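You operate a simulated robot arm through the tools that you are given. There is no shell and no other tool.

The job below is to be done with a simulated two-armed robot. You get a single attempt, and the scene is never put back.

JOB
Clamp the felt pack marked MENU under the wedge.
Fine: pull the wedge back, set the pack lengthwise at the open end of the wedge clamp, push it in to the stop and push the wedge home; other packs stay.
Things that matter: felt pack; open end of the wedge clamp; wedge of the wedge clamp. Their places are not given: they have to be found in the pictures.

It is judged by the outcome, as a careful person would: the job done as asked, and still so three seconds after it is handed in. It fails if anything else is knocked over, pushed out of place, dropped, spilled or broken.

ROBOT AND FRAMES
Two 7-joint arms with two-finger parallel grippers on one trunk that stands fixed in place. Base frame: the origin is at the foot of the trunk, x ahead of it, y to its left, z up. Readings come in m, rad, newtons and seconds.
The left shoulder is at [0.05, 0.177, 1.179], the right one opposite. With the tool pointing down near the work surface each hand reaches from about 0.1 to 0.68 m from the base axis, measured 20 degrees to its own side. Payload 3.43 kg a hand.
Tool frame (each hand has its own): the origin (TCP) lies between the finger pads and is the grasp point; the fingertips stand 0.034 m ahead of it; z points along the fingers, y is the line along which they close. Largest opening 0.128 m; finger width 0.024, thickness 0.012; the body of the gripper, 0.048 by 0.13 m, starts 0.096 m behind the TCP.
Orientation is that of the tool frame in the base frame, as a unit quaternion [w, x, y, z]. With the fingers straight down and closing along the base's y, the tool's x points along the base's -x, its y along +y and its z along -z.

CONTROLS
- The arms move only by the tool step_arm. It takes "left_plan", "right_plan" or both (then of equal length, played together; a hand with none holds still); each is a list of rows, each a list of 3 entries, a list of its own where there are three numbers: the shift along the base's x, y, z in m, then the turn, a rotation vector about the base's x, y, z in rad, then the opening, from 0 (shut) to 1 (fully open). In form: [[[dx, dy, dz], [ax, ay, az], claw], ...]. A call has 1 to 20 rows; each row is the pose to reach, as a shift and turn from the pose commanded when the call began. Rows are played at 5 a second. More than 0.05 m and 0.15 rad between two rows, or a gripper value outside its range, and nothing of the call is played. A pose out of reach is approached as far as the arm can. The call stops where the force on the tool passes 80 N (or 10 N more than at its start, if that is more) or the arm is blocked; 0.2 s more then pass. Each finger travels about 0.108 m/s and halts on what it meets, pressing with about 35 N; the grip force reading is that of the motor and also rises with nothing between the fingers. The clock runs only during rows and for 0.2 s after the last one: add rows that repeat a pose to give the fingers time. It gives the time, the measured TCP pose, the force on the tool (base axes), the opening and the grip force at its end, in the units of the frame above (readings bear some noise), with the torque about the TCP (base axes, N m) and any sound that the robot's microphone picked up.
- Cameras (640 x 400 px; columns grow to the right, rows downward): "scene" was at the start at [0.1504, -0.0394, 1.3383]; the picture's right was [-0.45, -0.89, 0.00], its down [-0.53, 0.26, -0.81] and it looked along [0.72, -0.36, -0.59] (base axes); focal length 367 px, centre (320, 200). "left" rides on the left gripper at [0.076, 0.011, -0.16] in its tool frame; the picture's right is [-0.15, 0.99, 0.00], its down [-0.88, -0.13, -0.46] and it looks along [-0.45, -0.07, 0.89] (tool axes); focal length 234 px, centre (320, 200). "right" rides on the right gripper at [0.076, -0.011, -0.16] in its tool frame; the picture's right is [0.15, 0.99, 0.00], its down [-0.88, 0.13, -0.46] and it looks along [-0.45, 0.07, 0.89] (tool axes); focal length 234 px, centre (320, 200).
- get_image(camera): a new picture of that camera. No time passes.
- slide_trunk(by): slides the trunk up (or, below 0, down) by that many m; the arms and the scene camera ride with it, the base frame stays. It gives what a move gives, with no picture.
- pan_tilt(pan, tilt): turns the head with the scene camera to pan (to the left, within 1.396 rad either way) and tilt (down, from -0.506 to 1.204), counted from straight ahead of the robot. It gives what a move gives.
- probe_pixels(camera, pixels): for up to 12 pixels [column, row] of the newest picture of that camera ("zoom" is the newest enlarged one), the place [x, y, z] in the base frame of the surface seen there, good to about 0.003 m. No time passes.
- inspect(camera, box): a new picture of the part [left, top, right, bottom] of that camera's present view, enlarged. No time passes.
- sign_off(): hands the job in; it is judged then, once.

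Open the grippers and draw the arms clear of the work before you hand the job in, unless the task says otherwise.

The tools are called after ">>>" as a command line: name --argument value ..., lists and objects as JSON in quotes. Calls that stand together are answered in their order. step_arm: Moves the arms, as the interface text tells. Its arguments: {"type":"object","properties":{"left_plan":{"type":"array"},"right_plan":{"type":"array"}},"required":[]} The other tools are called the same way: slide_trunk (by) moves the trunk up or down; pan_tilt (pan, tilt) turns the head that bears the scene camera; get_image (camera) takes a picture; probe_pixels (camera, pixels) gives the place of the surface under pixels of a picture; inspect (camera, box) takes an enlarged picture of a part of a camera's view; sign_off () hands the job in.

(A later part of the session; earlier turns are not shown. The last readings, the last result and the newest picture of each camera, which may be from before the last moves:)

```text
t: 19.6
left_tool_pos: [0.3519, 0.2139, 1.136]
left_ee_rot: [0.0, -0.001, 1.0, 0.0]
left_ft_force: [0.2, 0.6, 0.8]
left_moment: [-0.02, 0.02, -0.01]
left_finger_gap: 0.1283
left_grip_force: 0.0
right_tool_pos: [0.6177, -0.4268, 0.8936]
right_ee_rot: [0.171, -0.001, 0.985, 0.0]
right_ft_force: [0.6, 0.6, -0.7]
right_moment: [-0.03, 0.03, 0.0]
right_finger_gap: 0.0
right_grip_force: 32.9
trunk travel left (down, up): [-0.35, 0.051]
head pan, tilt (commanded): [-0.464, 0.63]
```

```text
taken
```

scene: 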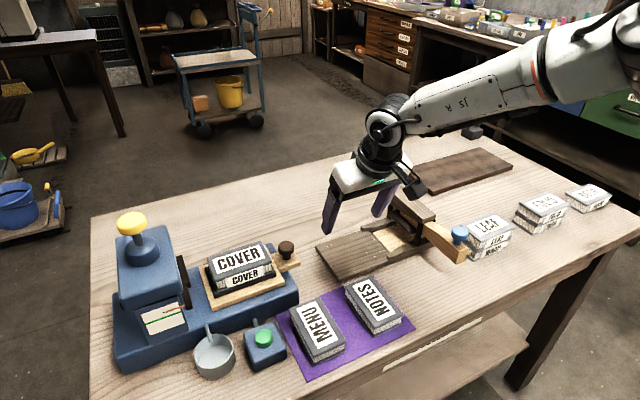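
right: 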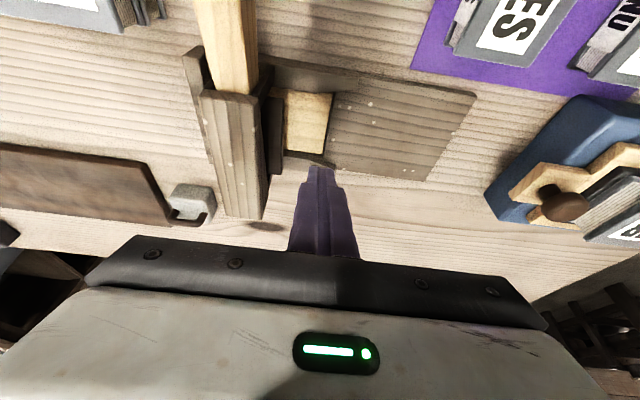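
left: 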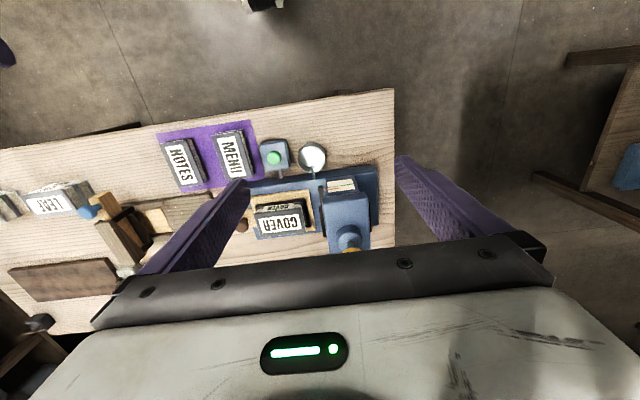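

The push end point is reachable too. From here I zoom on the channel and apron to refine the rail positions.

>>> inspect --camera "right" --box '[180, 40, 500, 220]'

```text
2.00 times, centred on (340, 130) of right
```

zoom: 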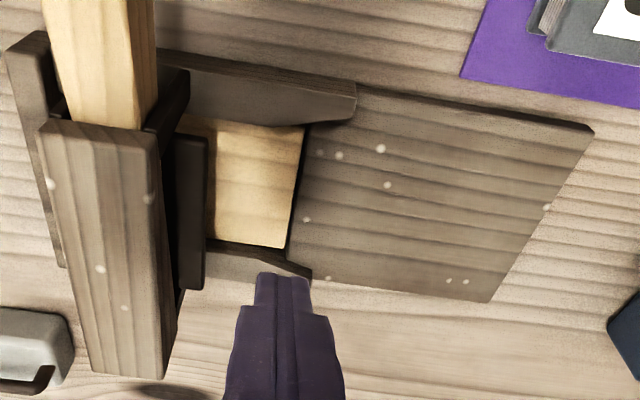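

>>> probe_pixels --camera "zoom" --pixels '[[250, 115], [250, 128], [290, 120], [300, 135], [225, 235], [225, 245], [270, 240], [270, 250], [350, 115], [308, 270], [300, 258], [340, 130]]'

>>> probe_pixels --camera "zoom" --pixels '[[590, 130], [490, 298], [350, 90], [330, 280], [450, 200], [220, 120], [215, 200], [295, 190], [305, 200], [200, 150], [195, 280], [360, 110]]'

```text
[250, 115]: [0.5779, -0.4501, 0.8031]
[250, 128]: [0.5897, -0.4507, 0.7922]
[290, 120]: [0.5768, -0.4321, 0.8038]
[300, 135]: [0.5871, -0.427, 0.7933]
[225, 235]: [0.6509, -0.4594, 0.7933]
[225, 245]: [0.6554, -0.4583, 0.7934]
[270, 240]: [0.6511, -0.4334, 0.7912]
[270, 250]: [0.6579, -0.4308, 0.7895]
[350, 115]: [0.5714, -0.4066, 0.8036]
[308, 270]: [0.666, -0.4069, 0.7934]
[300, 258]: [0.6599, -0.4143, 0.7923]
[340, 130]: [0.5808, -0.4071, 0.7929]
```

```text
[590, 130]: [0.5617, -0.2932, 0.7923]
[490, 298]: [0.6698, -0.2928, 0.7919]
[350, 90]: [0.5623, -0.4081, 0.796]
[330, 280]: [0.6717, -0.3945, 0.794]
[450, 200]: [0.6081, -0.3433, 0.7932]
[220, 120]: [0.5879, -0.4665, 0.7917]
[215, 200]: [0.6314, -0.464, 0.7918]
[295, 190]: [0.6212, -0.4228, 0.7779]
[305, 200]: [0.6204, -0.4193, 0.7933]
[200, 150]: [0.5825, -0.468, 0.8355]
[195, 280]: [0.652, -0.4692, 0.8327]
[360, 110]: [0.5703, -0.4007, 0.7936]
```

Rails' inner faces are about x=0.585 and 0.652 (centre ≈0.618), the apron runs y≈-0.293 to -0.42 at z≈0.793. Now I measure the MENU pack and its surroundings from the scene camera.

>>> inspect --camera "scene" --box '[270, 260, 370, 380]'

```text
3.33 times, centred on (320, 320) of scene
```

zoom: 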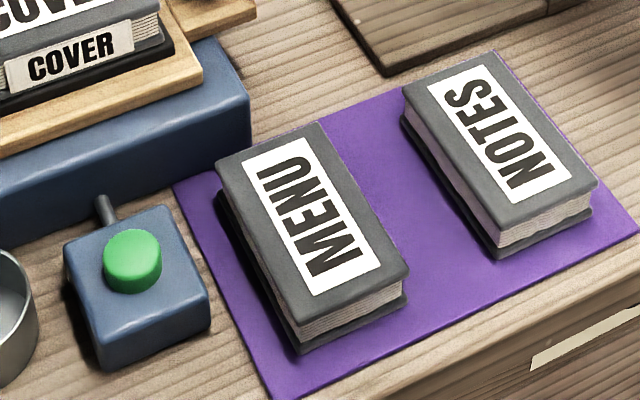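

>>> probe_pixels --camera "zoom" --pixels '[[218, 165], [318, 127], [405, 268], [303, 318], [310, 220], [222, 205], [300, 345], [408, 295], [220, 225], [318, 375], [250, 140], [280, 130]]'

>>> probe_pixels --camera "zoom" --pixels '[[247, 100], [248, 145], [245, 155], [170, 205], [205, 310], [270, 300], [405, 115], [495, 240], [350, 160], [380, 220], [330, 110], [230, 50]]'

```text
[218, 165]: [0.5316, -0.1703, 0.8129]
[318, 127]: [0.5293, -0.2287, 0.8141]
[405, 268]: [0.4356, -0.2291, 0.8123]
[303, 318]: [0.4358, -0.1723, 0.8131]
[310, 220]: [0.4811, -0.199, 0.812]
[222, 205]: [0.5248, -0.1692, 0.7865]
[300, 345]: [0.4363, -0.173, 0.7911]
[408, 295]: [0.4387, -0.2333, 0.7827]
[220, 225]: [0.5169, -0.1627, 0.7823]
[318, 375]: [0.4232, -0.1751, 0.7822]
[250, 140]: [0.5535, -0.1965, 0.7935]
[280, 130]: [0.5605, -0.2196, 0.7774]
```

```text
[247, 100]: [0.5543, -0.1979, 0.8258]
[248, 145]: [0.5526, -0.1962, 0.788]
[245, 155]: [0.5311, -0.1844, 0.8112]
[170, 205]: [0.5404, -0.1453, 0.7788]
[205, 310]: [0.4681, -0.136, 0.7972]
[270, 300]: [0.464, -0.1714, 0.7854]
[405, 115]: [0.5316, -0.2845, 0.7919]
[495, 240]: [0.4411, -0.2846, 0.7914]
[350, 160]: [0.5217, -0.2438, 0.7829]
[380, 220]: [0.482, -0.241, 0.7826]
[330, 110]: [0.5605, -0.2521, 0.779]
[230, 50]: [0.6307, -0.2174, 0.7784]
```

MENU spans x 0.436–0.530, y -0.171 to -0.229, top 0.813 on the mat at 0.7825; the blue press base ends at (0.553,-0.198), only 2 cm from MENU's far end. I raise the hand and test the opposite yaw (+90°, wrist leaning away from the press) above the mat.

>>> step_arm --right_plan '[[[0, 0, 0.045], [0, 0, 0], 0.0], [[0, 0.01, 0.09], [0, 0, 0.1], 0.2], [[-0.015, 0.03, 0.11], [0, 0, 0.24], 0.5], [[-0.03, 0.05, 0.11], [0, 0, 0.38], 0.8], [[-0.045, 0.07, 0.11], [0, 0, 0.52], 0.8], [[-0.06, 0.09, 0.11], [0, 0, 0.66], 0.8], [[-0.075, 0.11, 0.11], [0, 0, 0.8], 0.8], [[-0.09, 0.13, 0.11], [0, 0, 0.94], 0.8], [[-0.105, 0.15, 0.11], [0, 0, 1.08], 0.8], [[-0.12, 0.17, 0.11], [0, 0, 1.22], 0.8], [[-0.13, 0.19, 0.11], [0, 0, 1.36], 0.8], [[-0.137, 0.2, 0.11], [0, 0, 1.5], 0.83], [[-0.137, 0.21, 0.11], [0, 0, 1.5708], 0.83]]'

>>> get_image --camera "right"

>>> get_image --camera "scene"

```text
t: 22.4
left_tool_pos: [0.3527, 0.2111, 1.1379]
left_ee_rot: [0.0, -0.001, 1.0, 0.001]
left_ft_force: [0.1, -0.2, 0.5]
left_moment: [0.04, -0.01, 0.01]
left_finger_gap: 0.1278
left_grip_force: 0.1
right_tool_pos: [0.3318, -0.1478, 0.8626]
right_ee_rot: [0.157, -0.683, 0.708, 0.091]
right_ft_force: [1.3, -0.3, 0.0]
right_moment: [0.05, 0.05, 0.05]
right_finger_gap: 0.1067
right_grip_force: 0.1
right hand out of reach, approached as far as the arm can: row 3, 4, 5, 6, 7, 8, 9, 10, 11, 12, 13
trunk travel left (down, up): [-0.35, 0.051]
head pan, tilt (commanded): [-0.464, 0.63]
```

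```text
taken
```

right: 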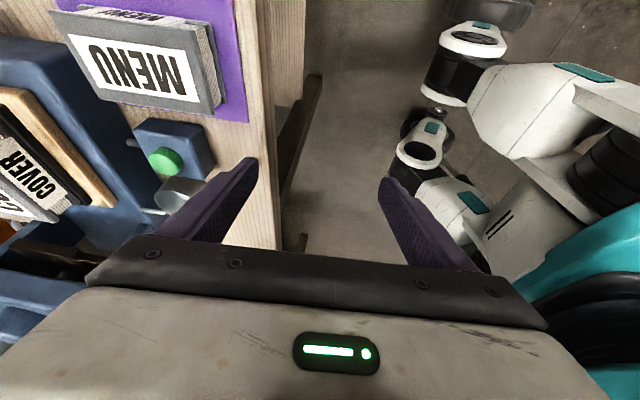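

```text
taken
```

scene: 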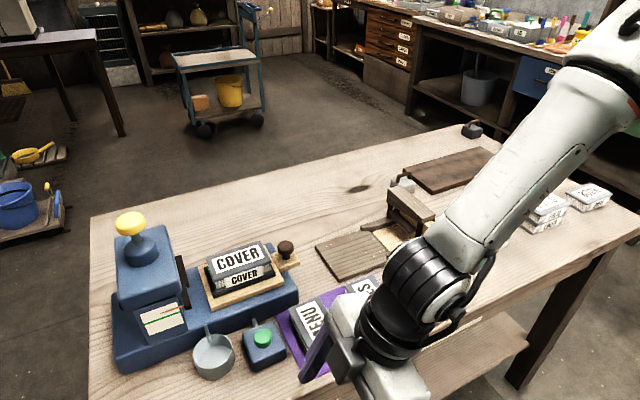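

That yaw is outside the arm's range: the hand drifted to (0.332,-0.148,0.863) at the near table edge, though with no contact force. I carefully lift it straight up in small steps while turning back.

>>> step_arm --right_plan '[[[0, 0, 0.03], [0, 0, -0.05], 0.83], [[0, 0, 0.06], [0, 0, -0.15], 0.83], [[0, 0, 0.1], [0, 0, -0.25], 0.83]]'

>>> get_image --camera "scene"

>>> get_image --camera "right"

```text
t: 23.2
left_tool_pos: [0.352, 0.2137, 1.1357]
left_ee_rot: [0.0, -0.001, 1.0, 0.0]
left_ft_force: [-0.5, -0.3, 0.5]
left_moment: [0.02, 0.02, 0.0]
left_finger_gap: 0.128
left_grip_force: 0.0
right_tool_pos: [0.3324, -0.1478, 0.962]
right_ee_rot: [0.166, -0.587, 0.79, 0.068]
right_ft_force: [0.4, -0.3, -0.2]
right_moment: [0.03, -0.04, 0.01]
right_finger_gap: 0.1061
right_grip_force: 0.1
right hand out of reach, approached as far as the arm can: row 1
trunk travel left (down, up): [-0.35, 0.051]
head pan, tilt (commanded): [-0.464, 0.63]
```

```text
taken
```

scene: 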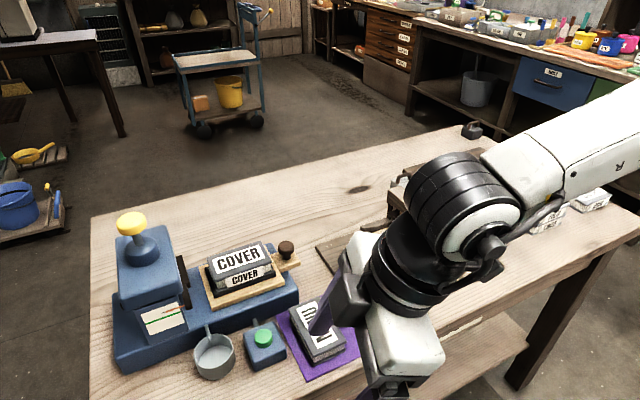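

```text
taken
```

right: 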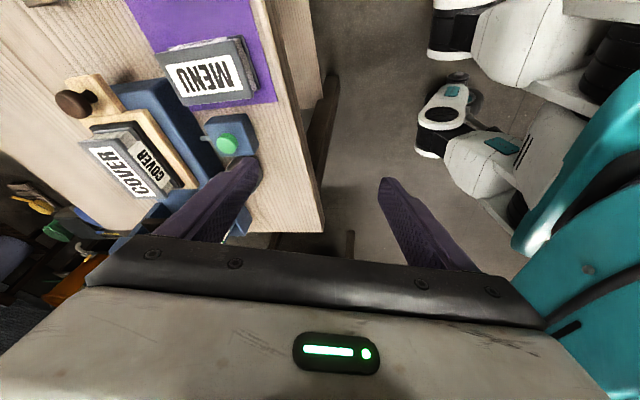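

The hand is under control again at (0.332,-0.148,0.962). I turn it back to zero yaw while moving it to about (0.45,-0.25,1.0), well above everything.

>>> step_arm --right_plan '[[[0.0, 0, 0.03], [0, 0, -0.13], 0.83], [[0.01, -0.01, 0.05], [0, 0, -0.26], 0.83], [[0.025, -0.02, 0.05], [0, 0, -0.39], 0.83], [[0.04, -0.035, 0.05], [0, 0, -0.52], 0.83], [[0.055, -0.05, 0.05], [0, 0, -0.65], 0.83], [[0.07, -0.065, 0.05], [0, 0, -0.78], 0.83], [[0.085, -0.08, 0.05], [0, 0, -0.91], 0.83], [[0.1, -0.09, 0.05], [0, 0, -1.04], 0.83], [[0.11, -0.1, 0.05], [0, 0, -1.17], 0.83], [[0.118, -0.102, 0.05], [0, 0, -1.277], 0.83]]'

>>> get_image --camera "scene"

>>> get_image --camera "right"

```text
t: 25.4
left_tool_pos: [0.3515, 0.2145, 1.137]
left_ee_rot: [-0.001, -0.001, 1.0, 0.0]
left_ft_force: [-0.2, 0.0, -0.3]
left_moment: [0.02, -0.02, -0.01]
left_finger_gap: 0.1281
left_grip_force: 0.0
right_tool_pos: [0.4494, -0.2507, 1.0121]
right_ee_rot: [0.174, -0.002, 0.984, -0.043]
right_ft_force: [-0.6, -0.5, -0.1]
right_moment: [0.01, -0.02, 0.0]
right_finger_gap: 0.1064
right_grip_force: 0.1
trunk travel left (down, up): [-0.35, 0.051]
head pan, tilt (commanded): [-0.464, 0.63]
```

```text
taken
```

scene: 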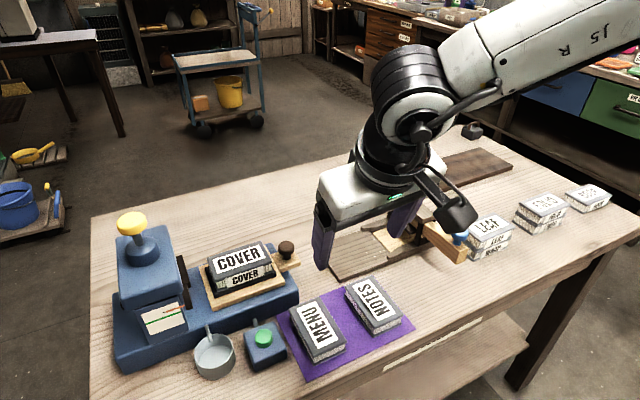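

```text
taken
```

right: 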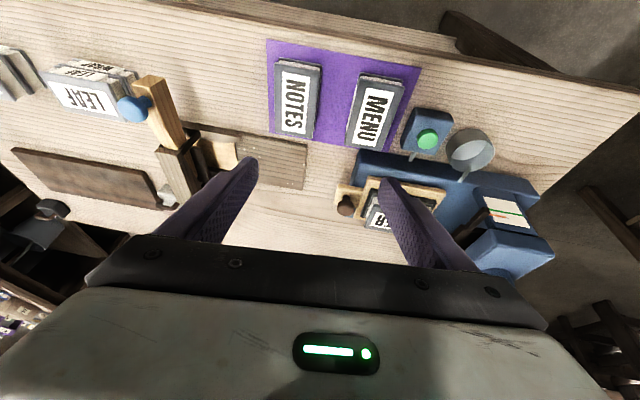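

Nothing was disturbed: NOTES, LEAF, the wedge and the button box sit as before. I first correct a small 0.085 rad roll, and measure MENU and the press base once more from this viewpoint.

>>> step_arm --right_plan '[[[0.0, 0, 0.0], [0.085, 0.006, 0.011], 0.83]]'

>>> inspect --camera "right" --box '[250, 40, 470, 180]'

```text
t: 25.8
left_tool_pos: [0.3524, 0.2143, 1.1363]
left_ee_rot: [0.0, -0.001, 1.0, 0.0]
left_ft_force: [0.5, -0.2, 1.0]
left_moment: [-0.01, 0.01, -0.01]
left_finger_gap: 0.1283
left_grip_force: 0.0
right_tool_pos: [0.4502, -0.251, 1.0132]
right_ee_rot: [0.171, -0.001, 0.985, 0.001]
right_ft_force: [1.0, -1.0, 0.0]
right_moment: [0.01, 0.0, 0.05]
right_finger_gap: 0.1061
right_grip_force: 0.0
trunk travel left (down, up): [-0.35, 0.051]
head pan, tilt (commanded): [-0.464, 0.63]
```

```text
2.86 times, centred on (360, 110) of right
```

zoom: 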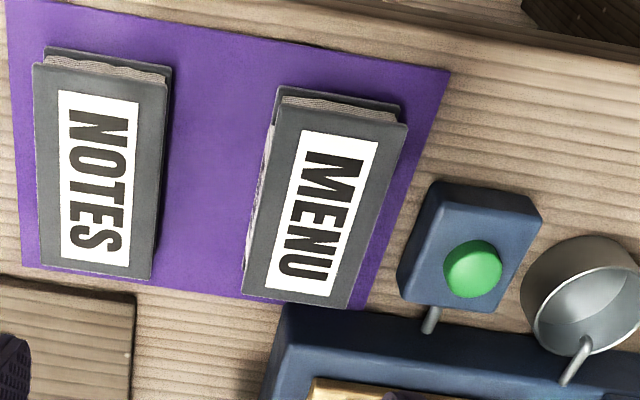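

>>> probe_pixels --camera "zoom" --pixels '[[283, 108], [403, 128], [348, 303], [248, 290], [325, 205], [285, 90], [245, 298], [288, 310], [287, 335], [400, 325], [405, 285], [345, 310]]'

>>> probe_pixels --camera "zoom" --pixels '[[300, 345], [380, 345], [283, 318], [355, 316], [420, 100], [300, 60], [220, 30], [200, 200], [150, 180], [445, 75], [370, 290], [340, 50]]'

```text
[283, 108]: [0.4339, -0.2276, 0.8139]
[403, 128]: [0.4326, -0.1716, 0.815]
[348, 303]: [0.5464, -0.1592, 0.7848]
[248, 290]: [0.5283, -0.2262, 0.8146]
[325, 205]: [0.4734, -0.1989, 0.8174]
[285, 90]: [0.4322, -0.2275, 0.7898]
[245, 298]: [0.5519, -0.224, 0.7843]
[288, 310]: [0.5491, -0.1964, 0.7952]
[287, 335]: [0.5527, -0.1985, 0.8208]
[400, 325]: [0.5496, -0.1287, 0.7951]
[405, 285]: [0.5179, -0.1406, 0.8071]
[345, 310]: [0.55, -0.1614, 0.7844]
```

```text
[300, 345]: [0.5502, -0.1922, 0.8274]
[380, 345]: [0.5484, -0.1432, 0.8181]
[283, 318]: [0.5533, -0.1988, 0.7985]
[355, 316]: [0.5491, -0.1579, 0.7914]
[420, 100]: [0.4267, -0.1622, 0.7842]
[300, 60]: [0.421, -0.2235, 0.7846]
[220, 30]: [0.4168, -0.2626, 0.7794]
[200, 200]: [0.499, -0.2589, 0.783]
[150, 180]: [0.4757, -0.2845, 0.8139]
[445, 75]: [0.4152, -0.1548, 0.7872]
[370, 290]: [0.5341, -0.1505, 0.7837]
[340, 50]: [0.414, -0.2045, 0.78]
```

From both views the gap between MENU's far end (x≈0.530) and the press base (x≈0.550) is only ~2 cm, but the base ends at y≈-0.198, so I will grip MENU by its ends off-centre at y≈-0.22, clear of the base. I turn the hand to -90° above that spot.

>>> step_arm --right_plan '[[[0.0, 0, 0.0], [0, 0, -0.14], 0.88], [[0.005, 0.005, 0.0], [0, 0, -0.28], 0.88], [[0.01, 0.01, 0.0], [0, 0, -0.42], 0.88], [[0.015, 0.015, 0.0], [0, 0, -0.56], 0.88], [[0.02, 0.02, 0.0], [0, 0, -0.7], 0.88], [[0.025, 0.025, 0.0], [0, 0, -0.84], 0.88], [[0.03, 0.03, 0.0], [0, 0, -0.98], 0.88], [[0.032, 0.036, 0.0], [0, 0, -1.12], 0.88], [[0.032, 0.036, 0.0], [0, 0, -1.26], 0.88], [[0.032, 0.036, -0.01], [0, 0, -1.4], 0.88], [[0.032, 0.036, -0.02], [0, 0, -1.5], 0.88], [[0.032, 0.036, -0.03], [0, 0, -1.5708], 0.88]]'

>>> get_image --camera "scene"

>>> get_image --camera "right"

```text
t: 28.4
left_tool_pos: [0.3521, 0.2137, 1.1373]
left_ee_rot: [0.0, -0.001, 1.0, 0.0]
left_ft_force: [-0.8, 0.0, 0.2]
left_moment: [0.03, -0.01, 0.01]
left_finger_gap: 0.1281
left_grip_force: 0.1
right_tool_pos: [0.4668, -0.2357, 0.9891]
right_ee_rot: [0.12, 0.696, 0.697, -0.119]
right_ft_force: [-0.9, 0.1, -0.9]
right_moment: [0.01, -0.02, 0.0]
right_finger_gap: 0.1125
right_grip_force: 0.0
right hand out of reach, approached as far as the arm can: row 9, 10, 11, 12
trunk travel left (down, up): [-0.35, 0.051]
head pan, tilt (commanded): [-0.464, 0.63]
```

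```text
taken
```

scene: 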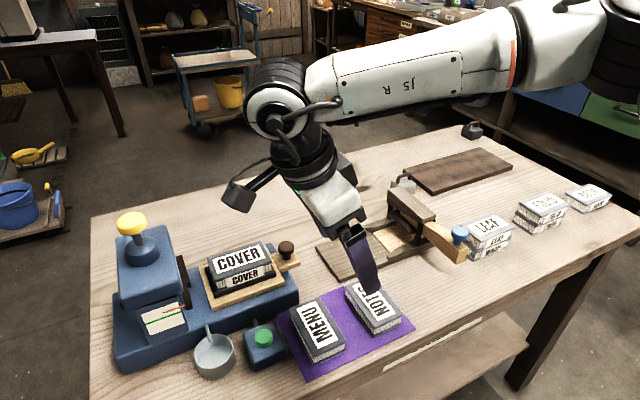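

```text
taken
```

right: 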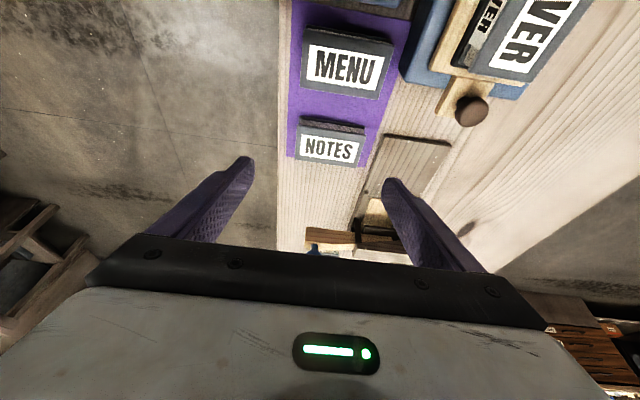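

At -90° yaw with sideways tilt the arm stops short at (0.467,-0.236), so sideways tilt is what limits it; a vertical tool should yaw freely. I go back to zero yaw and will then test how far a vertical tool reaches toward the apron.

>>> step_arm --right_plan '[[[0.0, 0, 0.01], [0, 0, 0.14], 0.88], [[0.01, -0.01, 0.01], [0, 0, 0.28], 0.8], [[0.02, -0.02, 0.01], [0, 0, 0.42], 0.6], [[0.03, -0.03, 0.01], [0, 0, 0.56], 0.5], [[0.04, -0.04, 0.01], [0, 0, 0.7], 0.5], [[0.05, -0.05, 0.01], [0, 0, 0.84], 0.5], [[0.06, -0.06, 0.01], [0, 0, 0.98], 0.5], [[0.07, -0.075, 0.0], [0, 0, 1.12], 0.5], [[0.08, -0.09, -0.01], [0, 0, 1.26], 0.5], [[0.085, -0.105, -0.02], [0, 0, 1.4], 0.5], [[0.085, -0.109, -0.03], [0, 0, 1.5], 0.5], [[0.085, -0.109, -0.04], [0, 0, 1.5708], 0.5]]'

```text
t: 31.0
left_tool_pos: [0.3521, 0.2131, 1.1365]
left_ee_rot: [-0.001, -0.001, 1.0, 0.0]
left_ft_force: [-0.3, 0.5, 0.5]
left_moment: [-0.03, 0.01, 0.0]
left_finger_gap: 0.1282
left_grip_force: 0.1
right_tool_pos: [0.5532, -0.3429, 0.9498]
right_ee_rot: [0.171, -0.001, 0.985, -0.001]
right_ft_force: [-1.0, -0.1, -0.5]
right_moment: [-0.04, 0.03, 0.03]
right_finger_gap: 0.0641
right_grip_force: 0.1
trunk travel left (down, up): [-0.35, 0.051]
head pan, tilt (commanded): [-0.464, 0.63]
```

Now at (0.553,-0.343,0.950) with forward tilt. I untilt to vertical and move over the apron centre at a low height to see whether that is reachable.

>>> step_arm --right_plan '[[[0.01, 0, -0.02], [0, 0.115, 0], 0.5], [[0.02, 0, -0.04], [0, 0.23, 0], 0.5], [[0.03, 0, -0.06], [0, 0.345, 0], 0.5], [[0.047, 0, -0.08], [0, 0.345, 0], 0.5], [[0.064, 0, -0.08], [0, 0.345, 0], 0.5], [[0.064, 0, -0.1], [0, 0.345, 0], 0.5]]'

>>> get_image --camera "scene"

```text
t: 32.4
left_tool_pos: [0.3509, 0.2132, 1.1363]
left_ee_rot: [0.0, -0.001, 1.0, -0.001]
left_ft_force: [-0.2, 0.0, -0.2]
left_moment: [-0.04, 0.0, 0.0]
left_finger_gap: 0.1279
left_grip_force: 0.0
right_tool_pos: [0.5599, -0.351, 0.8909]
right_ee_rot: [0.0, -0.002, 1.0, -0.001]
right_ft_force: [0.6, 0.3, -0.2]
right_moment: [0.0, 0.02, 0.04]
right_finger_gap: 0.0637
right_grip_force: 0.1
right hand out of reach, approached as far as the arm can: row 3, 4, 5, 6
trunk travel left (down, up): [-0.35, 0.051]
head pan, tilt (commanded): [-0.464, 0.63]
```

```text
taken
```

scene: 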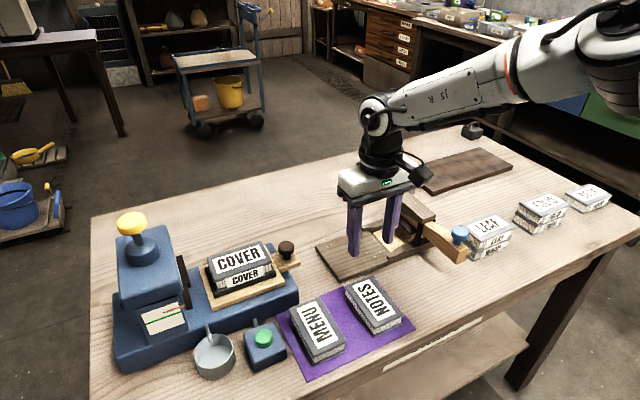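

A vertical tool stops at x≈0.56, so the plan is: grip MENU across its width with a vertical tool, set it down turned 90° on the free table area near (0.455,-0.41), then re-grip it by its ends with the forward-tilted hand that does reach the apron. I raise and move above MENU first.

>>> step_arm --right_plan '[[[0, 0, 0.04], [0, 0, 0], 0.6], [[-0.01, 0.02, 0.08], [0, 0, 0], 0.6], [[-0.025, 0.05, 0.1], [0, 0, 0], 0.6], [[-0.04, 0.08, 0.1], [0, 0, 0], 0.6], [[-0.055, 0.11, 0.1], [0, 0, 0], 0.6], [[-0.07, 0.14, 0.1], [0, 0, 0], 0.6], [[-0.077, 0.149, 0.08], [0, 0, 0], 0.6], [[-0.077, 0.149, 0.06], [0, 0, 0], 0.6]]'

>>> get_image --camera "scene"

>>> get_image --camera "right"

```text
t: 34.2
left_tool_pos: [0.3515, 0.2132, 1.1355]
left_ee_rot: [0.0, 0.0, 1.0, -0.001]
left_ft_force: [0.8, -0.5, 0.1]
left_moment: [0.0, -0.03, -0.01]
left_finger_gap: 0.1279
left_grip_force: 0.0
right_tool_pos: [0.4825, -0.2032, 0.9541]
right_ee_rot: [-0.001, -0.002, 1.0, 0.0]
right_ft_force: [0.3, 0.2, -0.1]
right_moment: [-0.03, 0.0, 0.0]
right_finger_gap: 0.0766
right_grip_force: 0.1
trunk travel left (down, up): [-0.35, 0.051]
head pan, tilt (commanded): [-0.464, 0.63]
```

```text
taken
```

scene: 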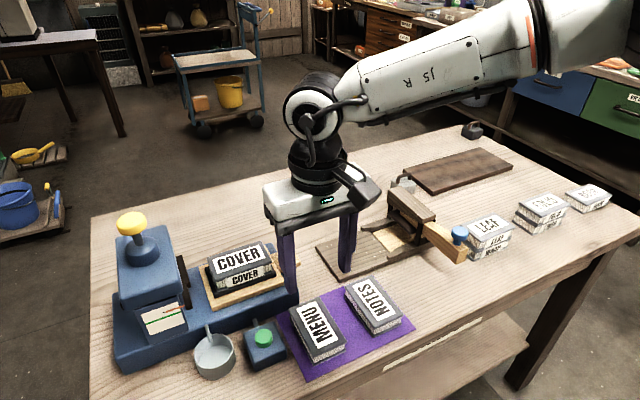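

```text
taken
```

right: 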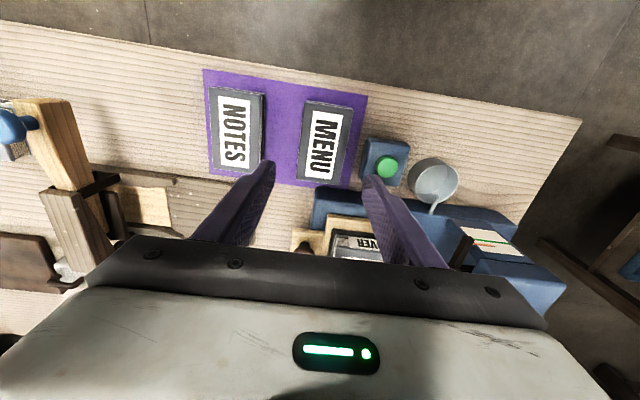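

The fingers straddle MENU at TCP (0.4825,-0.203,0.954). I lower to just above the pack's top and check the clearances.

>>> step_arm --right_plan '[[[0, 0.001, -0.03], [0, 0, 0], 0.6], [[0, 0.001, -0.06], [0, 0, 0], 0.6], [[0, 0.001, -0.085], [0, 0, 0], 0.6], [[0, 0.001, -0.095], [0, 0, 0], 0.6]]'

>>> inspect --camera "right" --box '[180, 20, 460, 240]'

>>> inspect --camera "scene" --box '[250, 230, 410, 380]'

```text
t: 35.2
left_tool_pos: [0.3505, 0.2137, 1.1359]
left_ee_rot: [0.0, -0.002, 1.0, 0.0]
left_ft_force: [-0.5, 0.0, 0.1]
left_moment: [0.01, 0.02, 0.01]
left_finger_gap: 0.1281
left_grip_force: 0.0
right_tool_pos: [0.4704, -0.2128, 0.873]
right_ee_rot: [0.0, -0.002, 1.0, 0.0]
right_ft_force: [0.1, 0.3, -0.2]
right_moment: [0.0, -0.03, 0.01]
right_finger_gap: 0.0769
right_grip_force: 0.1
right hand out of reach, approached as far as the arm can: row 2, 3, 4
trunk travel left (down, up): [-0.35, 0.051]
head pan, tilt (commanded): [-0.464, 0.63]
```

```text
1.82 times, centred on (320, 130) of right
```

zoom: 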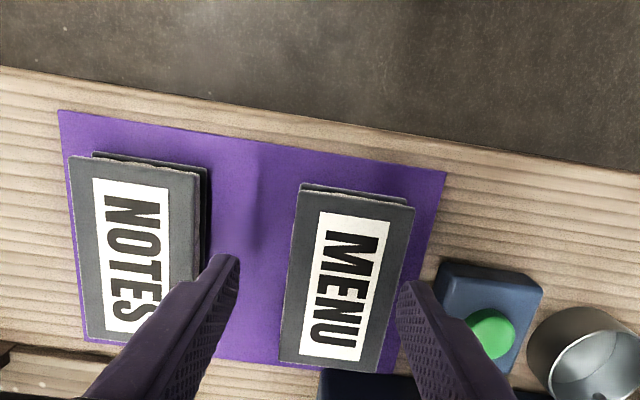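

```text
2.67 times, centred on (330, 305) of scene
```

zoom: 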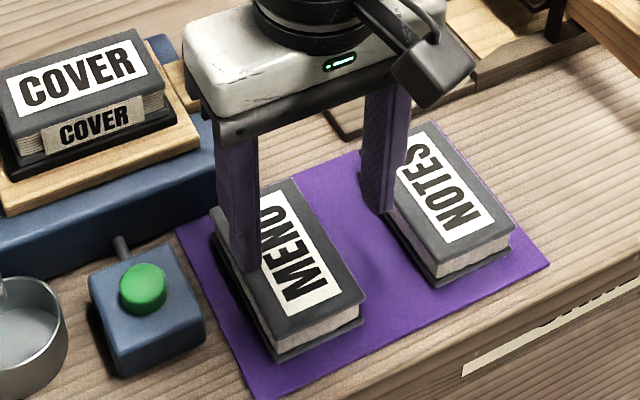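

Descending, the arm stopped at (0.470,-0.213,0.873), which should be well within reach, so a joint seems to be near its limit in this arm posture. I lift back up a little and turn the head to look at the arm's posture.

>>> step_arm --right_plan '[[[0, 0, 0.03], [0, 0, 0], 0.6], [[0, 0, 0.06], [0, 0, 0], 0.6]]'

>>> pan_tilt --pan -1.1 --tilt 0.2

>>> get_image --camera "scene"

```text
t: 35.8
left_tool_pos: [0.351, 0.2134, 1.1363]
left_ee_rot: [0.0, -0.001, 1.0, 0.0]
left_ft_force: [0.1, -0.1, 0.4]
left_moment: [0.0, 0.0, 0.01]
left_finger_gap: 0.1279
left_grip_force: 0.0
right_tool_pos: [0.4727, -0.2137, 0.9326]
right_ee_rot: [0.001, -0.002, 1.0, 0.0]
right_ft_force: [-0.4, -0.1, -0.5]
right_moment: [-0.01, 0.02, 0.01]
right_finger_gap: 0.0768
right_grip_force: 0.1
trunk travel left (down, up): [-0.35, 0.051]
head pan, tilt (commanded): [-0.464, 0.63]
```

```text
t: 36.8
left_tool_pos: [0.3517, 0.2123, 1.1347]
left_ee_rot: [0.0, -0.001, 1.0, 0.0]
left_ft_force: [1.1, 0.3, 0.2]
left_moment: [0.02, -0.04, 0.0]
left_finger_gap: 0.128
left_grip_force: 0.1
right_tool_pos: [0.4717, -0.2142, 0.9332]
right_ee_rot: [-0.001, -0.001, 1.0, 0.0]
right_ft_force: [0.0, 0.6, -0.8]
right_moment: [-0.01, 0.01, 0.03]
right_finger_gap: 0.077
right_grip_force: 0.0
trunk travel left (down, up): [-0.35, 0.051]
head pan, tilt (commanded): [-1.1, 0.201]
```

```text
taken
```

scene: 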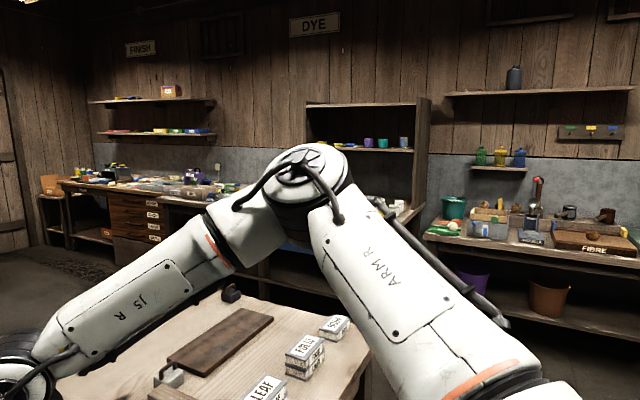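

The elbow is bent and held outward, so it is a joint limit, not lack of length; at greater hand height relative to the shoulder the same spot was reachable. I raise the hand and then lower the trunk by 0.14 m so the low poses fall into the good range.

>>> step_arm --right_plan '[[[0, 0, 0.04], [0, 0, 0], 0.6], [[0, 0, 0.08], [0, 0, 0], 0.6], [[0, 0, 0.12], [0, 0, 0], 0.6]]'

>>> pan_tilt --pan -0.464 --tilt 0.63

>>> slide_trunk --by -0.14

>>> get_image --camera "scene"

>>> get_image --camera "right"

>>> get_image --camera "left"

```text
t: 37.6
left_tool_pos: [0.3514, 0.2138, 1.1357]
left_ee_rot: [-0.001, -0.001, 1.0, 0.0]
left_ft_force: [-0.8, 0.0, 0.4]
left_moment: [0.03, 0.01, 0.0]
left_finger_gap: 0.1284
left_grip_force: 0.0
right_tool_pos: [0.4685, -0.2134, 1.0531]
right_ee_rot: [-0.001, -0.002, 1.0, 0.001]
right_ft_force: [-1.0, 1.8, 0.5]
right_moment: [0.03, -0.04, 0.01]
right_finger_gap: 0.0768
right_grip_force: 0.0
trunk travel left (down, up): [-0.35, 0.051]
head pan, tilt (commanded): [-1.1, 0.201]
```

```text
t: 38.6
left_tool_pos: [0.3504, 0.2135, 1.1367]
left_ee_rot: [0.0, -0.001, 1.0, 0.0]
left_ft_force: [0.1, 1.1, -0.4]
left_moment: [-0.02, -0.04, 0.02]
left_finger_gap: 0.1281
left_grip_force: 0.0
right_tool_pos: [0.4701, -0.2136, 1.0518]
right_ee_rot: [-0.001, -0.001, 1.0, 0.0]
right_ft_force: [-0.2, 1.2, 0.4]
right_moment: [0.02, 0.0, -0.02]
right_finger_gap: 0.0766
right_grip_force: 0.0
trunk travel left (down, up): [-0.35, 0.051]
head pan, tilt (commanded): [-0.464, 0.63]
```

```text
t: 40.3
left_tool_pos: [0.3529, 0.2136, 0.9952]
left_ee_rot: [0.0, -0.001, 1.0, 0.0]
left_ft_force: [-0.5, 0.3, 1.1]
left_moment: [-0.01, -0.04, 0.0]
left_finger_gap: 0.1281
left_grip_force: 0.0
right_tool_pos: [0.4699, -0.214, 0.912]
right_ee_rot: [0.0, -0.001, 1.0, 0.0]
right_ft_force: [0.3, -0.1, 0.2]
right_moment: [-0.01, 0.03, 0.02]
right_finger_gap: 0.0768
right_grip_force: 0.0
trunk travel left (down, up): [-0.21, 0.191]
head pan, tilt (commanded): [-0.464, 0.63]
```

```text
taken
```

scene: 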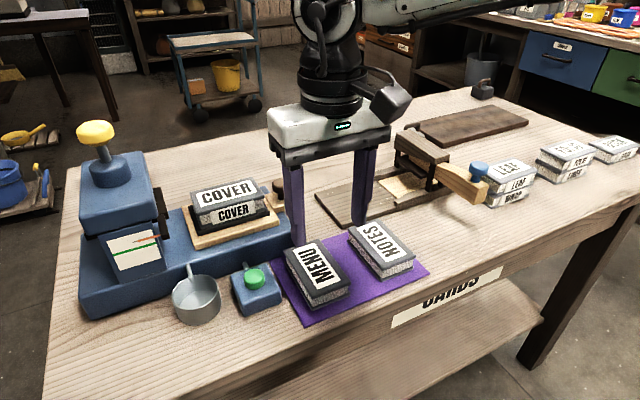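

```text
taken
```

right: 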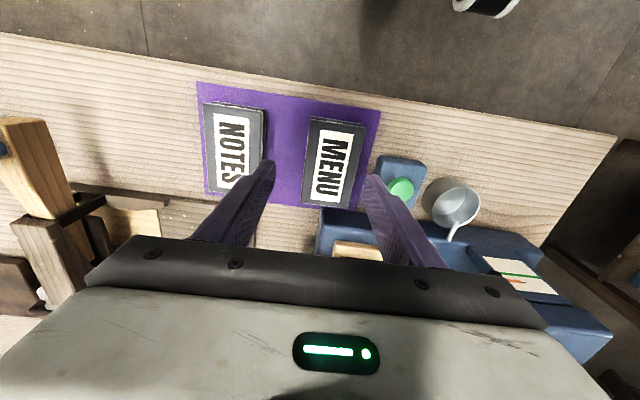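

```text
taken
```

left: 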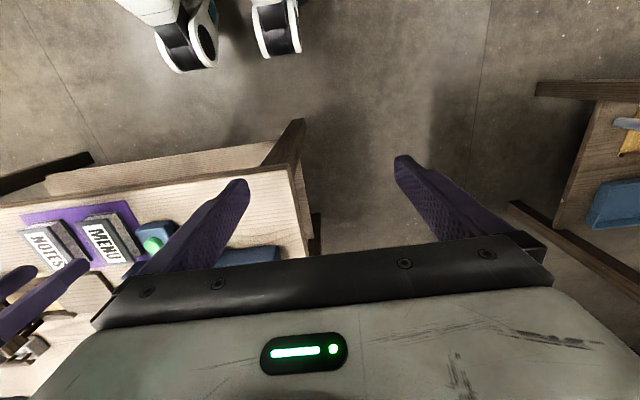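

The scene rode down cleanly and all objects are in place. I now move to (0.483,-0.202) and lower to just above the pack.

>>> step_arm --right_plan '[[[0.006, 0.006, 0.0], [0, 0, 0], 0.6], [[0.013, 0.012, -0.02], [0, 0, 0], 0.6], [[0.013, 0.012, -0.045], [0, 0, 0], 0.6], [[0.013, 0.012, -0.05], [0, 0, 0], 0.6]]'

>>> inspect --camera "right" --box '[180, 20, 460, 240]'

>>> inspect --camera "scene" --box '[220, 180, 430, 340]'

```text
t: 41.3
left_tool_pos: [0.3515, 0.2139, 0.9964]
left_ee_rot: [0.0, -0.001, 1.0, 0.0]
left_ft_force: [-0.9, 0.3, 0.5]
left_moment: [-0.03, 0.0, -0.02]
left_finger_gap: 0.1282
left_grip_force: 0.1
right_tool_pos: [0.4834, -0.2028, 0.8629]
right_ee_rot: [0.0, -0.001, 1.0, 0.001]
right_ft_force: [-0.4, 0.3, -0.5]
right_moment: [-0.03, 0.01, -0.02]
right_finger_gap: 0.0767
right_grip_force: 0.1
trunk travel left (down, up): [-0.21, 0.191]
head pan, tilt (commanded): [-0.464, 0.63]
```

```text
1.82 times, centred on (320, 130) of right
```

zoom: 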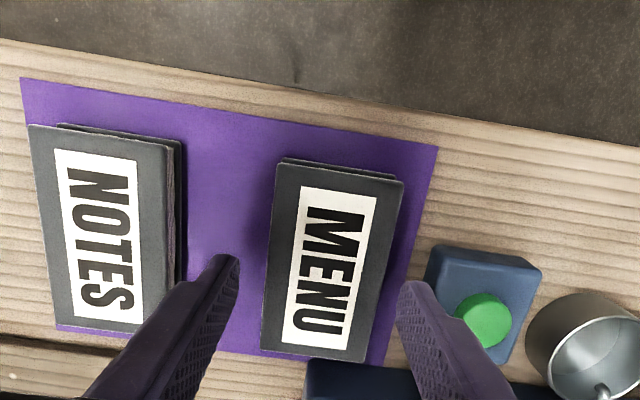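

```text
2.50 times, centred on (325, 260) of scene
```

zoom: 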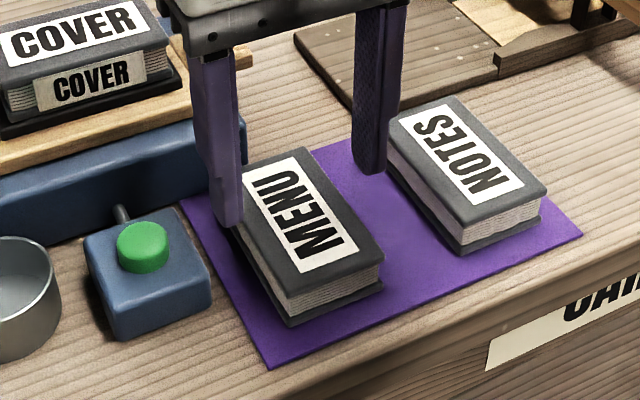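

Now (0.483,-0.203,0.863) is reached exactly. The right-hand finger (410,290) is a bit nearer to the pack than the other, so I shift 2 mm to +y and go down around the pack.

>>> step_arm --right_plan '[[[0, 0.002, -0.01], [0, 0, 0], 0.6], [[0, 0.002, -0.025], [0, 0, 0], 0.6], [[0, 0.002, -0.037], [0, 0, 0], 0.6], [[0, 0.002, -0.04], [0, 0, 0], 0.6]]'

>>> inspect --camera "right" --box '[180, 20, 460, 240]'

>>> inspect --camera "scene" --box '[220, 180, 430, 340]'

```text
t: 42.3
left_tool_pos: [0.3516, 0.2143, 0.9954]
left_ee_rot: [0.001, -0.001, 1.0, 0.0]
left_ft_force: [0.6, -0.1, 0.6]
left_moment: [0.0, 0.01, -0.03]
left_finger_gap: 0.1279
left_grip_force: 0.1
right_tool_pos: [0.4836, -0.1997, 0.8215]
right_ee_rot: [-0.001, -0.001, 1.0, -0.001]
right_ft_force: [-0.2, -1.1, -0.4]
right_moment: [-0.01, 0.02, 0.02]
right_finger_gap: 0.0768
right_grip_force: 0.0
trunk travel left (down, up): [-0.21, 0.191]
head pan, tilt (commanded): [-0.464, 0.63]
```

```text
1.82 times, centred on (320, 130) of right
```

zoom: 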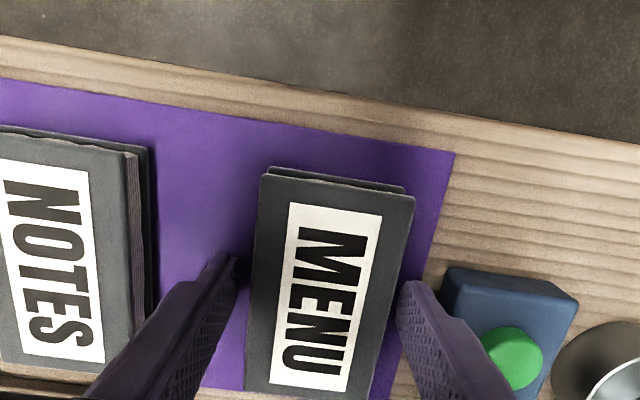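

```text
2.50 times, centred on (325, 260) of scene
```

zoom: 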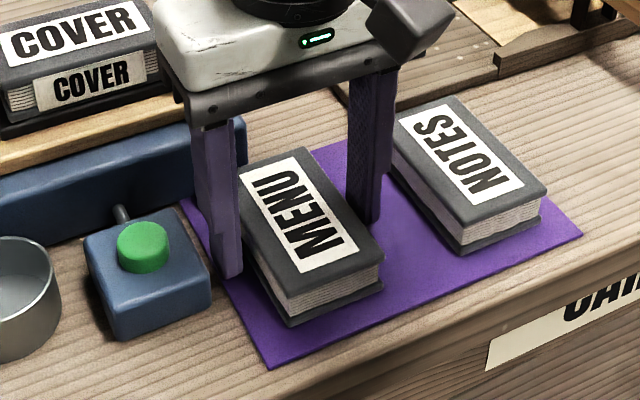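

The fingers are down on both sides of MENU with no contact. I close the gripper on it.

>>> step_arm --right_plan '[[[0, 0, 0], [0, 0, 0], 0.48], [[0, 0, 0], [0, 0, 0], 0.38], [[0, 0, 0], [0, 0, 0], 0.35]]'

>>> inspect --camera "right" --box '[180, 20, 460, 240]'

```text
t: 43.1
left_tool_pos: [0.3517, 0.2128, 0.9956]
left_ee_rot: [0.0, 0.0, 1.0, 0.0]
left_ft_force: [-0.4, 0.7, -0.2]
left_moment: [0.01, 0.01, -0.02]
left_finger_gap: 0.128
left_grip_force: 0.1
right_tool_pos: [0.4838, -0.1993, 0.823]
right_ee_rot: [-0.001, 0.0, 1.0, 0.0]
right_ft_force: [0.1, 0.7, 0.1]
right_moment: [0.01, -0.02, -0.01]
right_finger_gap: 0.0594
right_grip_force: 34.8
trunk travel left (down, up): [-0.21, 0.191]
head pan, tilt (commanded): [-0.464, 0.63]
```

```text
1.82 times, centred on (320, 130) of right
```

zoom: 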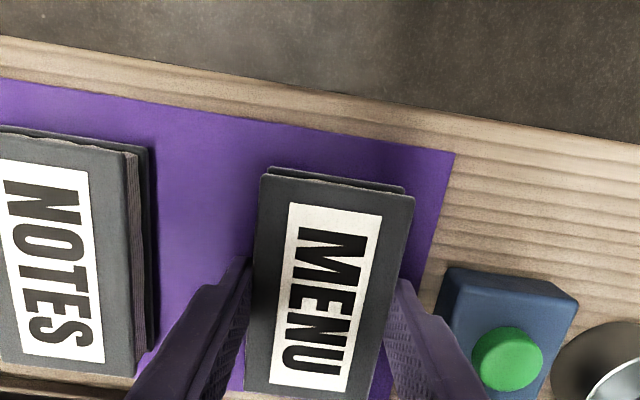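

MENU is held (gap 0.0594, 35 N). I lift it straight up and carry it to the right above the free table area.

>>> step_arm --right_plan '[[[0, 0, 0.02], [0, 0, 0], 0.35], [[0, 0, 0.06], [0, 0, 0], 0.35], [[0, 0, 0.1], [0, 0, 0], 0.35], [[-0.005, -0.04, 0.11], [0, 0, 0], 0.35], [[-0.01, -0.08, 0.11], [0, 0, 0], 0.35], [[-0.015, -0.12, 0.11], [0, 0, 0], 0.35], [[-0.02, -0.16, 0.11], [0, 0, 0], 0.35], [[-0.025, -0.19, 0.11], [0, 0, 0], 0.35], [[-0.029, -0.211, 0.11], [0, 0, 0], 0.35]]'

>>> get_image --camera "scene"

>>> get_image --camera "right"

```text
t: 45.1
left_tool_pos: [0.352, 0.2138, 0.9956]
left_ee_rot: [0.0, -0.001, 1.0, 0.0]
left_ft_force: [0.0, 0.4, 0.0]
left_moment: [0.01, 0.01, 0.0]
left_finger_gap: 0.1282
left_grip_force: 0.0
right_tool_pos: [0.4546, -0.4125, 0.9305]
right_ee_rot: [0.0, -0.001, 1.0, 0.0]
right_ft_force: [-0.1, 0.0, -1.8]
right_moment: [0.0, 0.01, -0.01]
right_finger_gap: 0.0593
right_grip_force: 34.8
trunk travel left (down, up): [-0.21, 0.191]
head pan, tilt (commanded): [-0.464, 0.63]
```

```text
taken
```

scene: 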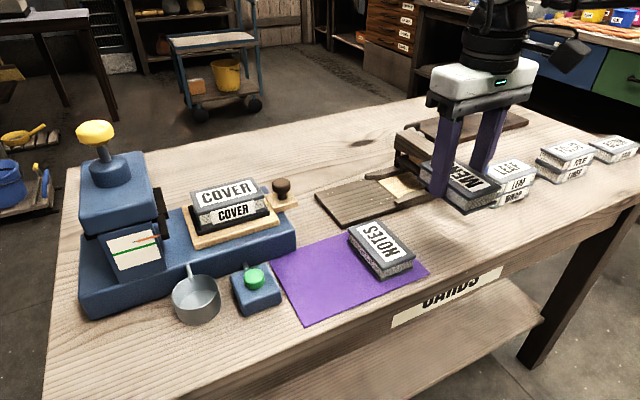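

```text
taken
```

right: 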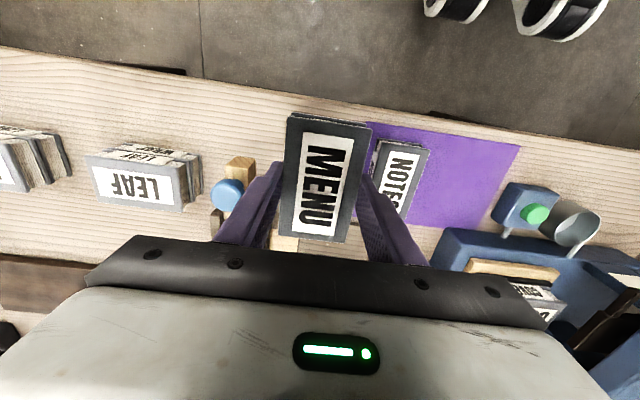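

MENU hangs level in the fingers over the free area. I turn it by -90° about z in place.

>>> step_arm --right_plan '[[[0, 0, 0], [0, 0, -0.14], 0.35], [[0, 0, 0], [0, 0, -0.28], 0.35], [[0, 0, 0], [0, 0, -0.42], 0.35], [[0, 0, 0], [0, 0, -0.56], 0.35], [[0, 0, 0], [0, 0, -0.7], 0.35], [[0, 0, 0], [0, 0, -0.84], 0.35], [[0, 0, 0], [0, 0, -0.98], 0.35], [[0, 0, 0], [0, 0, -1.12], 0.35], [[0, 0, 0], [0, 0, -1.26], 0.35], [[0, 0, 0], [0, 0, -1.4], 0.35], [[0, 0, 0], [0, 0, -1.5], 0.35], [[0, 0, 0], [0, 0, -1.5708], 0.35]]'

>>> get_image --camera "scene"

>>> get_image --camera "right"

```text
t: 47.7
left_tool_pos: [0.3525, 0.2134, 0.9953]
left_ee_rot: [0.0, -0.001, 1.0, -0.001]
left_ft_force: [0.8, -0.2, -0.1]
left_moment: [0.01, -0.02, 0.0]
left_finger_gap: 0.1278
left_grip_force: 0.0
right_tool_pos: [0.4532, -0.4106, 0.9322]
right_ee_rot: [-0.001, 0.707, 0.707, 0.001]
right_ft_force: [0.4, -0.3, -2.2]
right_moment: [0.0, -0.07, -0.03]
right_finger_gap: 0.0592
right_grip_force: 34.8
trunk travel left (down, up): [-0.21, 0.191]
head pan, tilt (commanded): [-0.464, 0.63]
```

```text
taken
```

scene: 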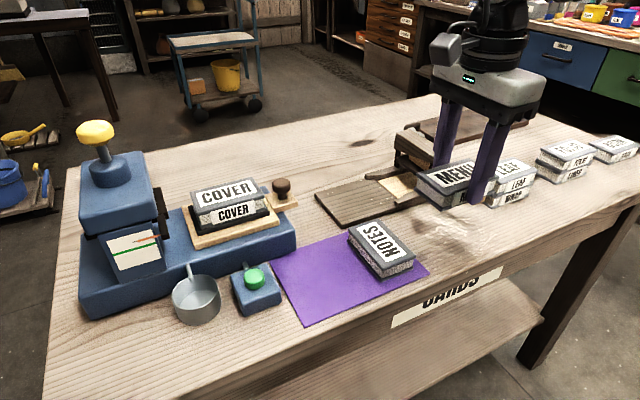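

```text
taken
```

right: 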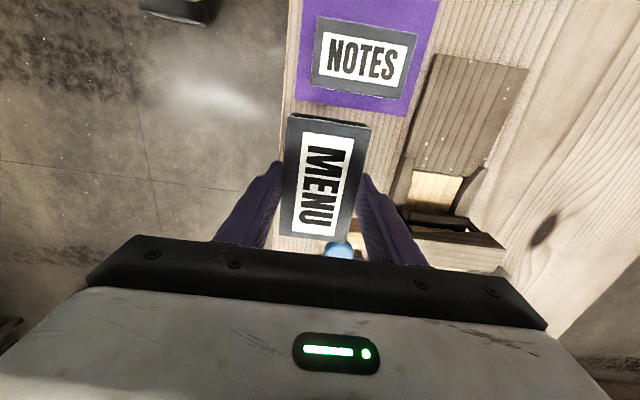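

The turn worked exactly. Before lowering, I check the table's near edge and the free area's bounds in the scene picture.

>>> inspect --camera "scene" --box '[360, 160, 560, 300]'

```text
2.86 times, centred on (460, 230) of scene
```

zoom: 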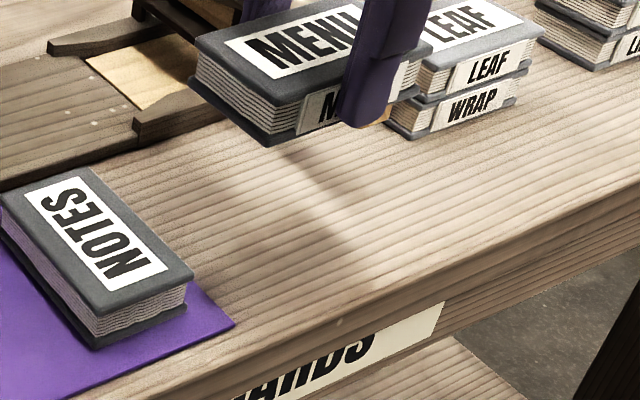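

>>> probe_pixels --camera "zoom" --pixels '[[260, 340], [400, 280], [330, 300], [300, 200], [350, 230], [190, 270], [185, 300], [232, 322], [180, 180], [400, 175], [270, 250], [400, 210]]'

>>> probe_pixels --camera "zoom" --pixels '[[190, 75], [270, 145], [200, 40], [265, 110], [300, 120], [410, 90], [350, 15], [390, 80], [385, 130], [410, 140], [145, 140], [220, 120]]'

```text
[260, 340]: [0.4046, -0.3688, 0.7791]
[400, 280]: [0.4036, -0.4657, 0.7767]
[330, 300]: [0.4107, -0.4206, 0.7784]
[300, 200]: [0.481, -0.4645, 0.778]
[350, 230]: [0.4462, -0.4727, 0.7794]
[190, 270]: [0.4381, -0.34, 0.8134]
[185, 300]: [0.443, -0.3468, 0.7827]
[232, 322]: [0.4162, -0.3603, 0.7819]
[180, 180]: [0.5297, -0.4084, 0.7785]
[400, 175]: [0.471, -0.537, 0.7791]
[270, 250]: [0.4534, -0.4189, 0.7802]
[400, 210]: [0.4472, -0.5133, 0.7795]
```

```text
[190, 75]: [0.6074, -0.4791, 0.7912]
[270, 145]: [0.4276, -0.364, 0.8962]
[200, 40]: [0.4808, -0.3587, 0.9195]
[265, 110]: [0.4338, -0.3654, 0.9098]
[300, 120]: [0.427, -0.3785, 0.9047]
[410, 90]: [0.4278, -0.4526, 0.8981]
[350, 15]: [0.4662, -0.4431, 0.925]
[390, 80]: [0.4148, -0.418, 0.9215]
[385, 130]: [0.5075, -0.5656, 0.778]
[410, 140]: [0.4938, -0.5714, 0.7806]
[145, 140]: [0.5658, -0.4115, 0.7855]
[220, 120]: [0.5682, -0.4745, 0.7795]
```

The pack's clear landing zone is x 0.40–0.56, y -0.36 to -0.485. I shift slightly to y=-0.414 and lower to just above the table (contact expected at TCP z≈0.8195).

>>> step_arm --right_plan '[[[0.0015, -0.003, -0.03], [0, 0, 0], 0.35], [[0.0015, -0.003, -0.06], [0, 0, 0], 0.35], [[0.0015, -0.003, -0.09], [0, 0, 0], 0.35], [[0.0015, -0.003, -0.105], [0, 0, 0], 0.35], [[0.0015, -0.003, -0.109], [0, 0, 0], 0.35]]'

>>> inspect --camera "scene" --box '[360, 160, 560, 300]'

```text
t: 48.9
left_tool_pos: [0.35, 0.2139, 0.9961]
left_ee_rot: [0.0, -0.001, 1.0, 0.001]
left_ft_force: [0.1, 0.9, 0.0]
left_moment: [0.02, 0.01, -0.01]
left_finger_gap: 0.128
left_grip_force: 0.1
right_tool_pos: [0.456, -0.4158, 0.8203]
right_ee_rot: [0.0, 0.706, 0.708, 0.001]
right_ft_force: [0.4, -0.5, -0.9]
right_moment: [0.0, 0.01, 0.01]
right_finger_gap: 0.0593
right_grip_force: 35.1
trunk travel left (down, up): [-0.21, 0.191]
head pan, tilt (commanded): [-0.464, 0.63]
```

```text
2.86 times, centred on (460, 230) of scene
```

zoom: 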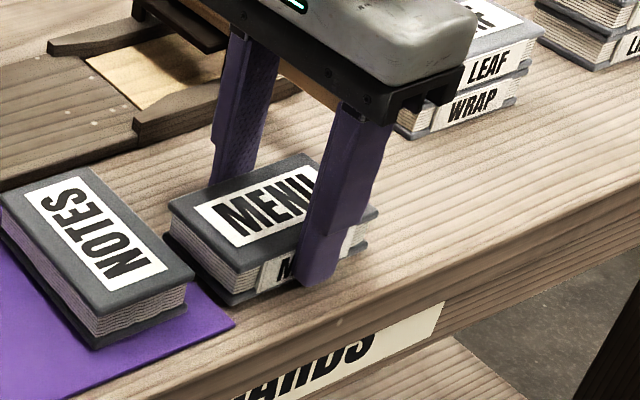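

The pack is almost on the table (vertical load fell from -2.2 to -0.9 N). I lower 2 mm more in small steps to feel the contact.

>>> step_arm --right_plan '[[[0, 0, -0.001], [0, 0, 0], 0.35], [[0, 0, -0.002], [0, 0, 0], 0.35]]'

```text
t: 49.5
left_tool_pos: [0.3519, 0.2135, 0.9961]
left_ee_rot: [0.0, -0.001, 1.0, 0.0]
left_ft_force: [0.2, 0.1, 0.7]
left_moment: [-0.05, 0.02, -0.01]
left_finger_gap: 0.1278
left_grip_force: 0.0
right_tool_pos: [0.4558, -0.4138, 0.8203]
right_ee_rot: [-0.001, 0.707, 0.708, 0.001]
right_ft_force: [-0.1, 0.1, -1.2]
right_moment: [0.01, -0.03, 0.01]
right_finger_gap: 0.0595
right_grip_force: 35.0
trunk travel left (down, up): [-0.21, 0.191]
head pan, tilt (commanded): [-0.464, 0.63]
```

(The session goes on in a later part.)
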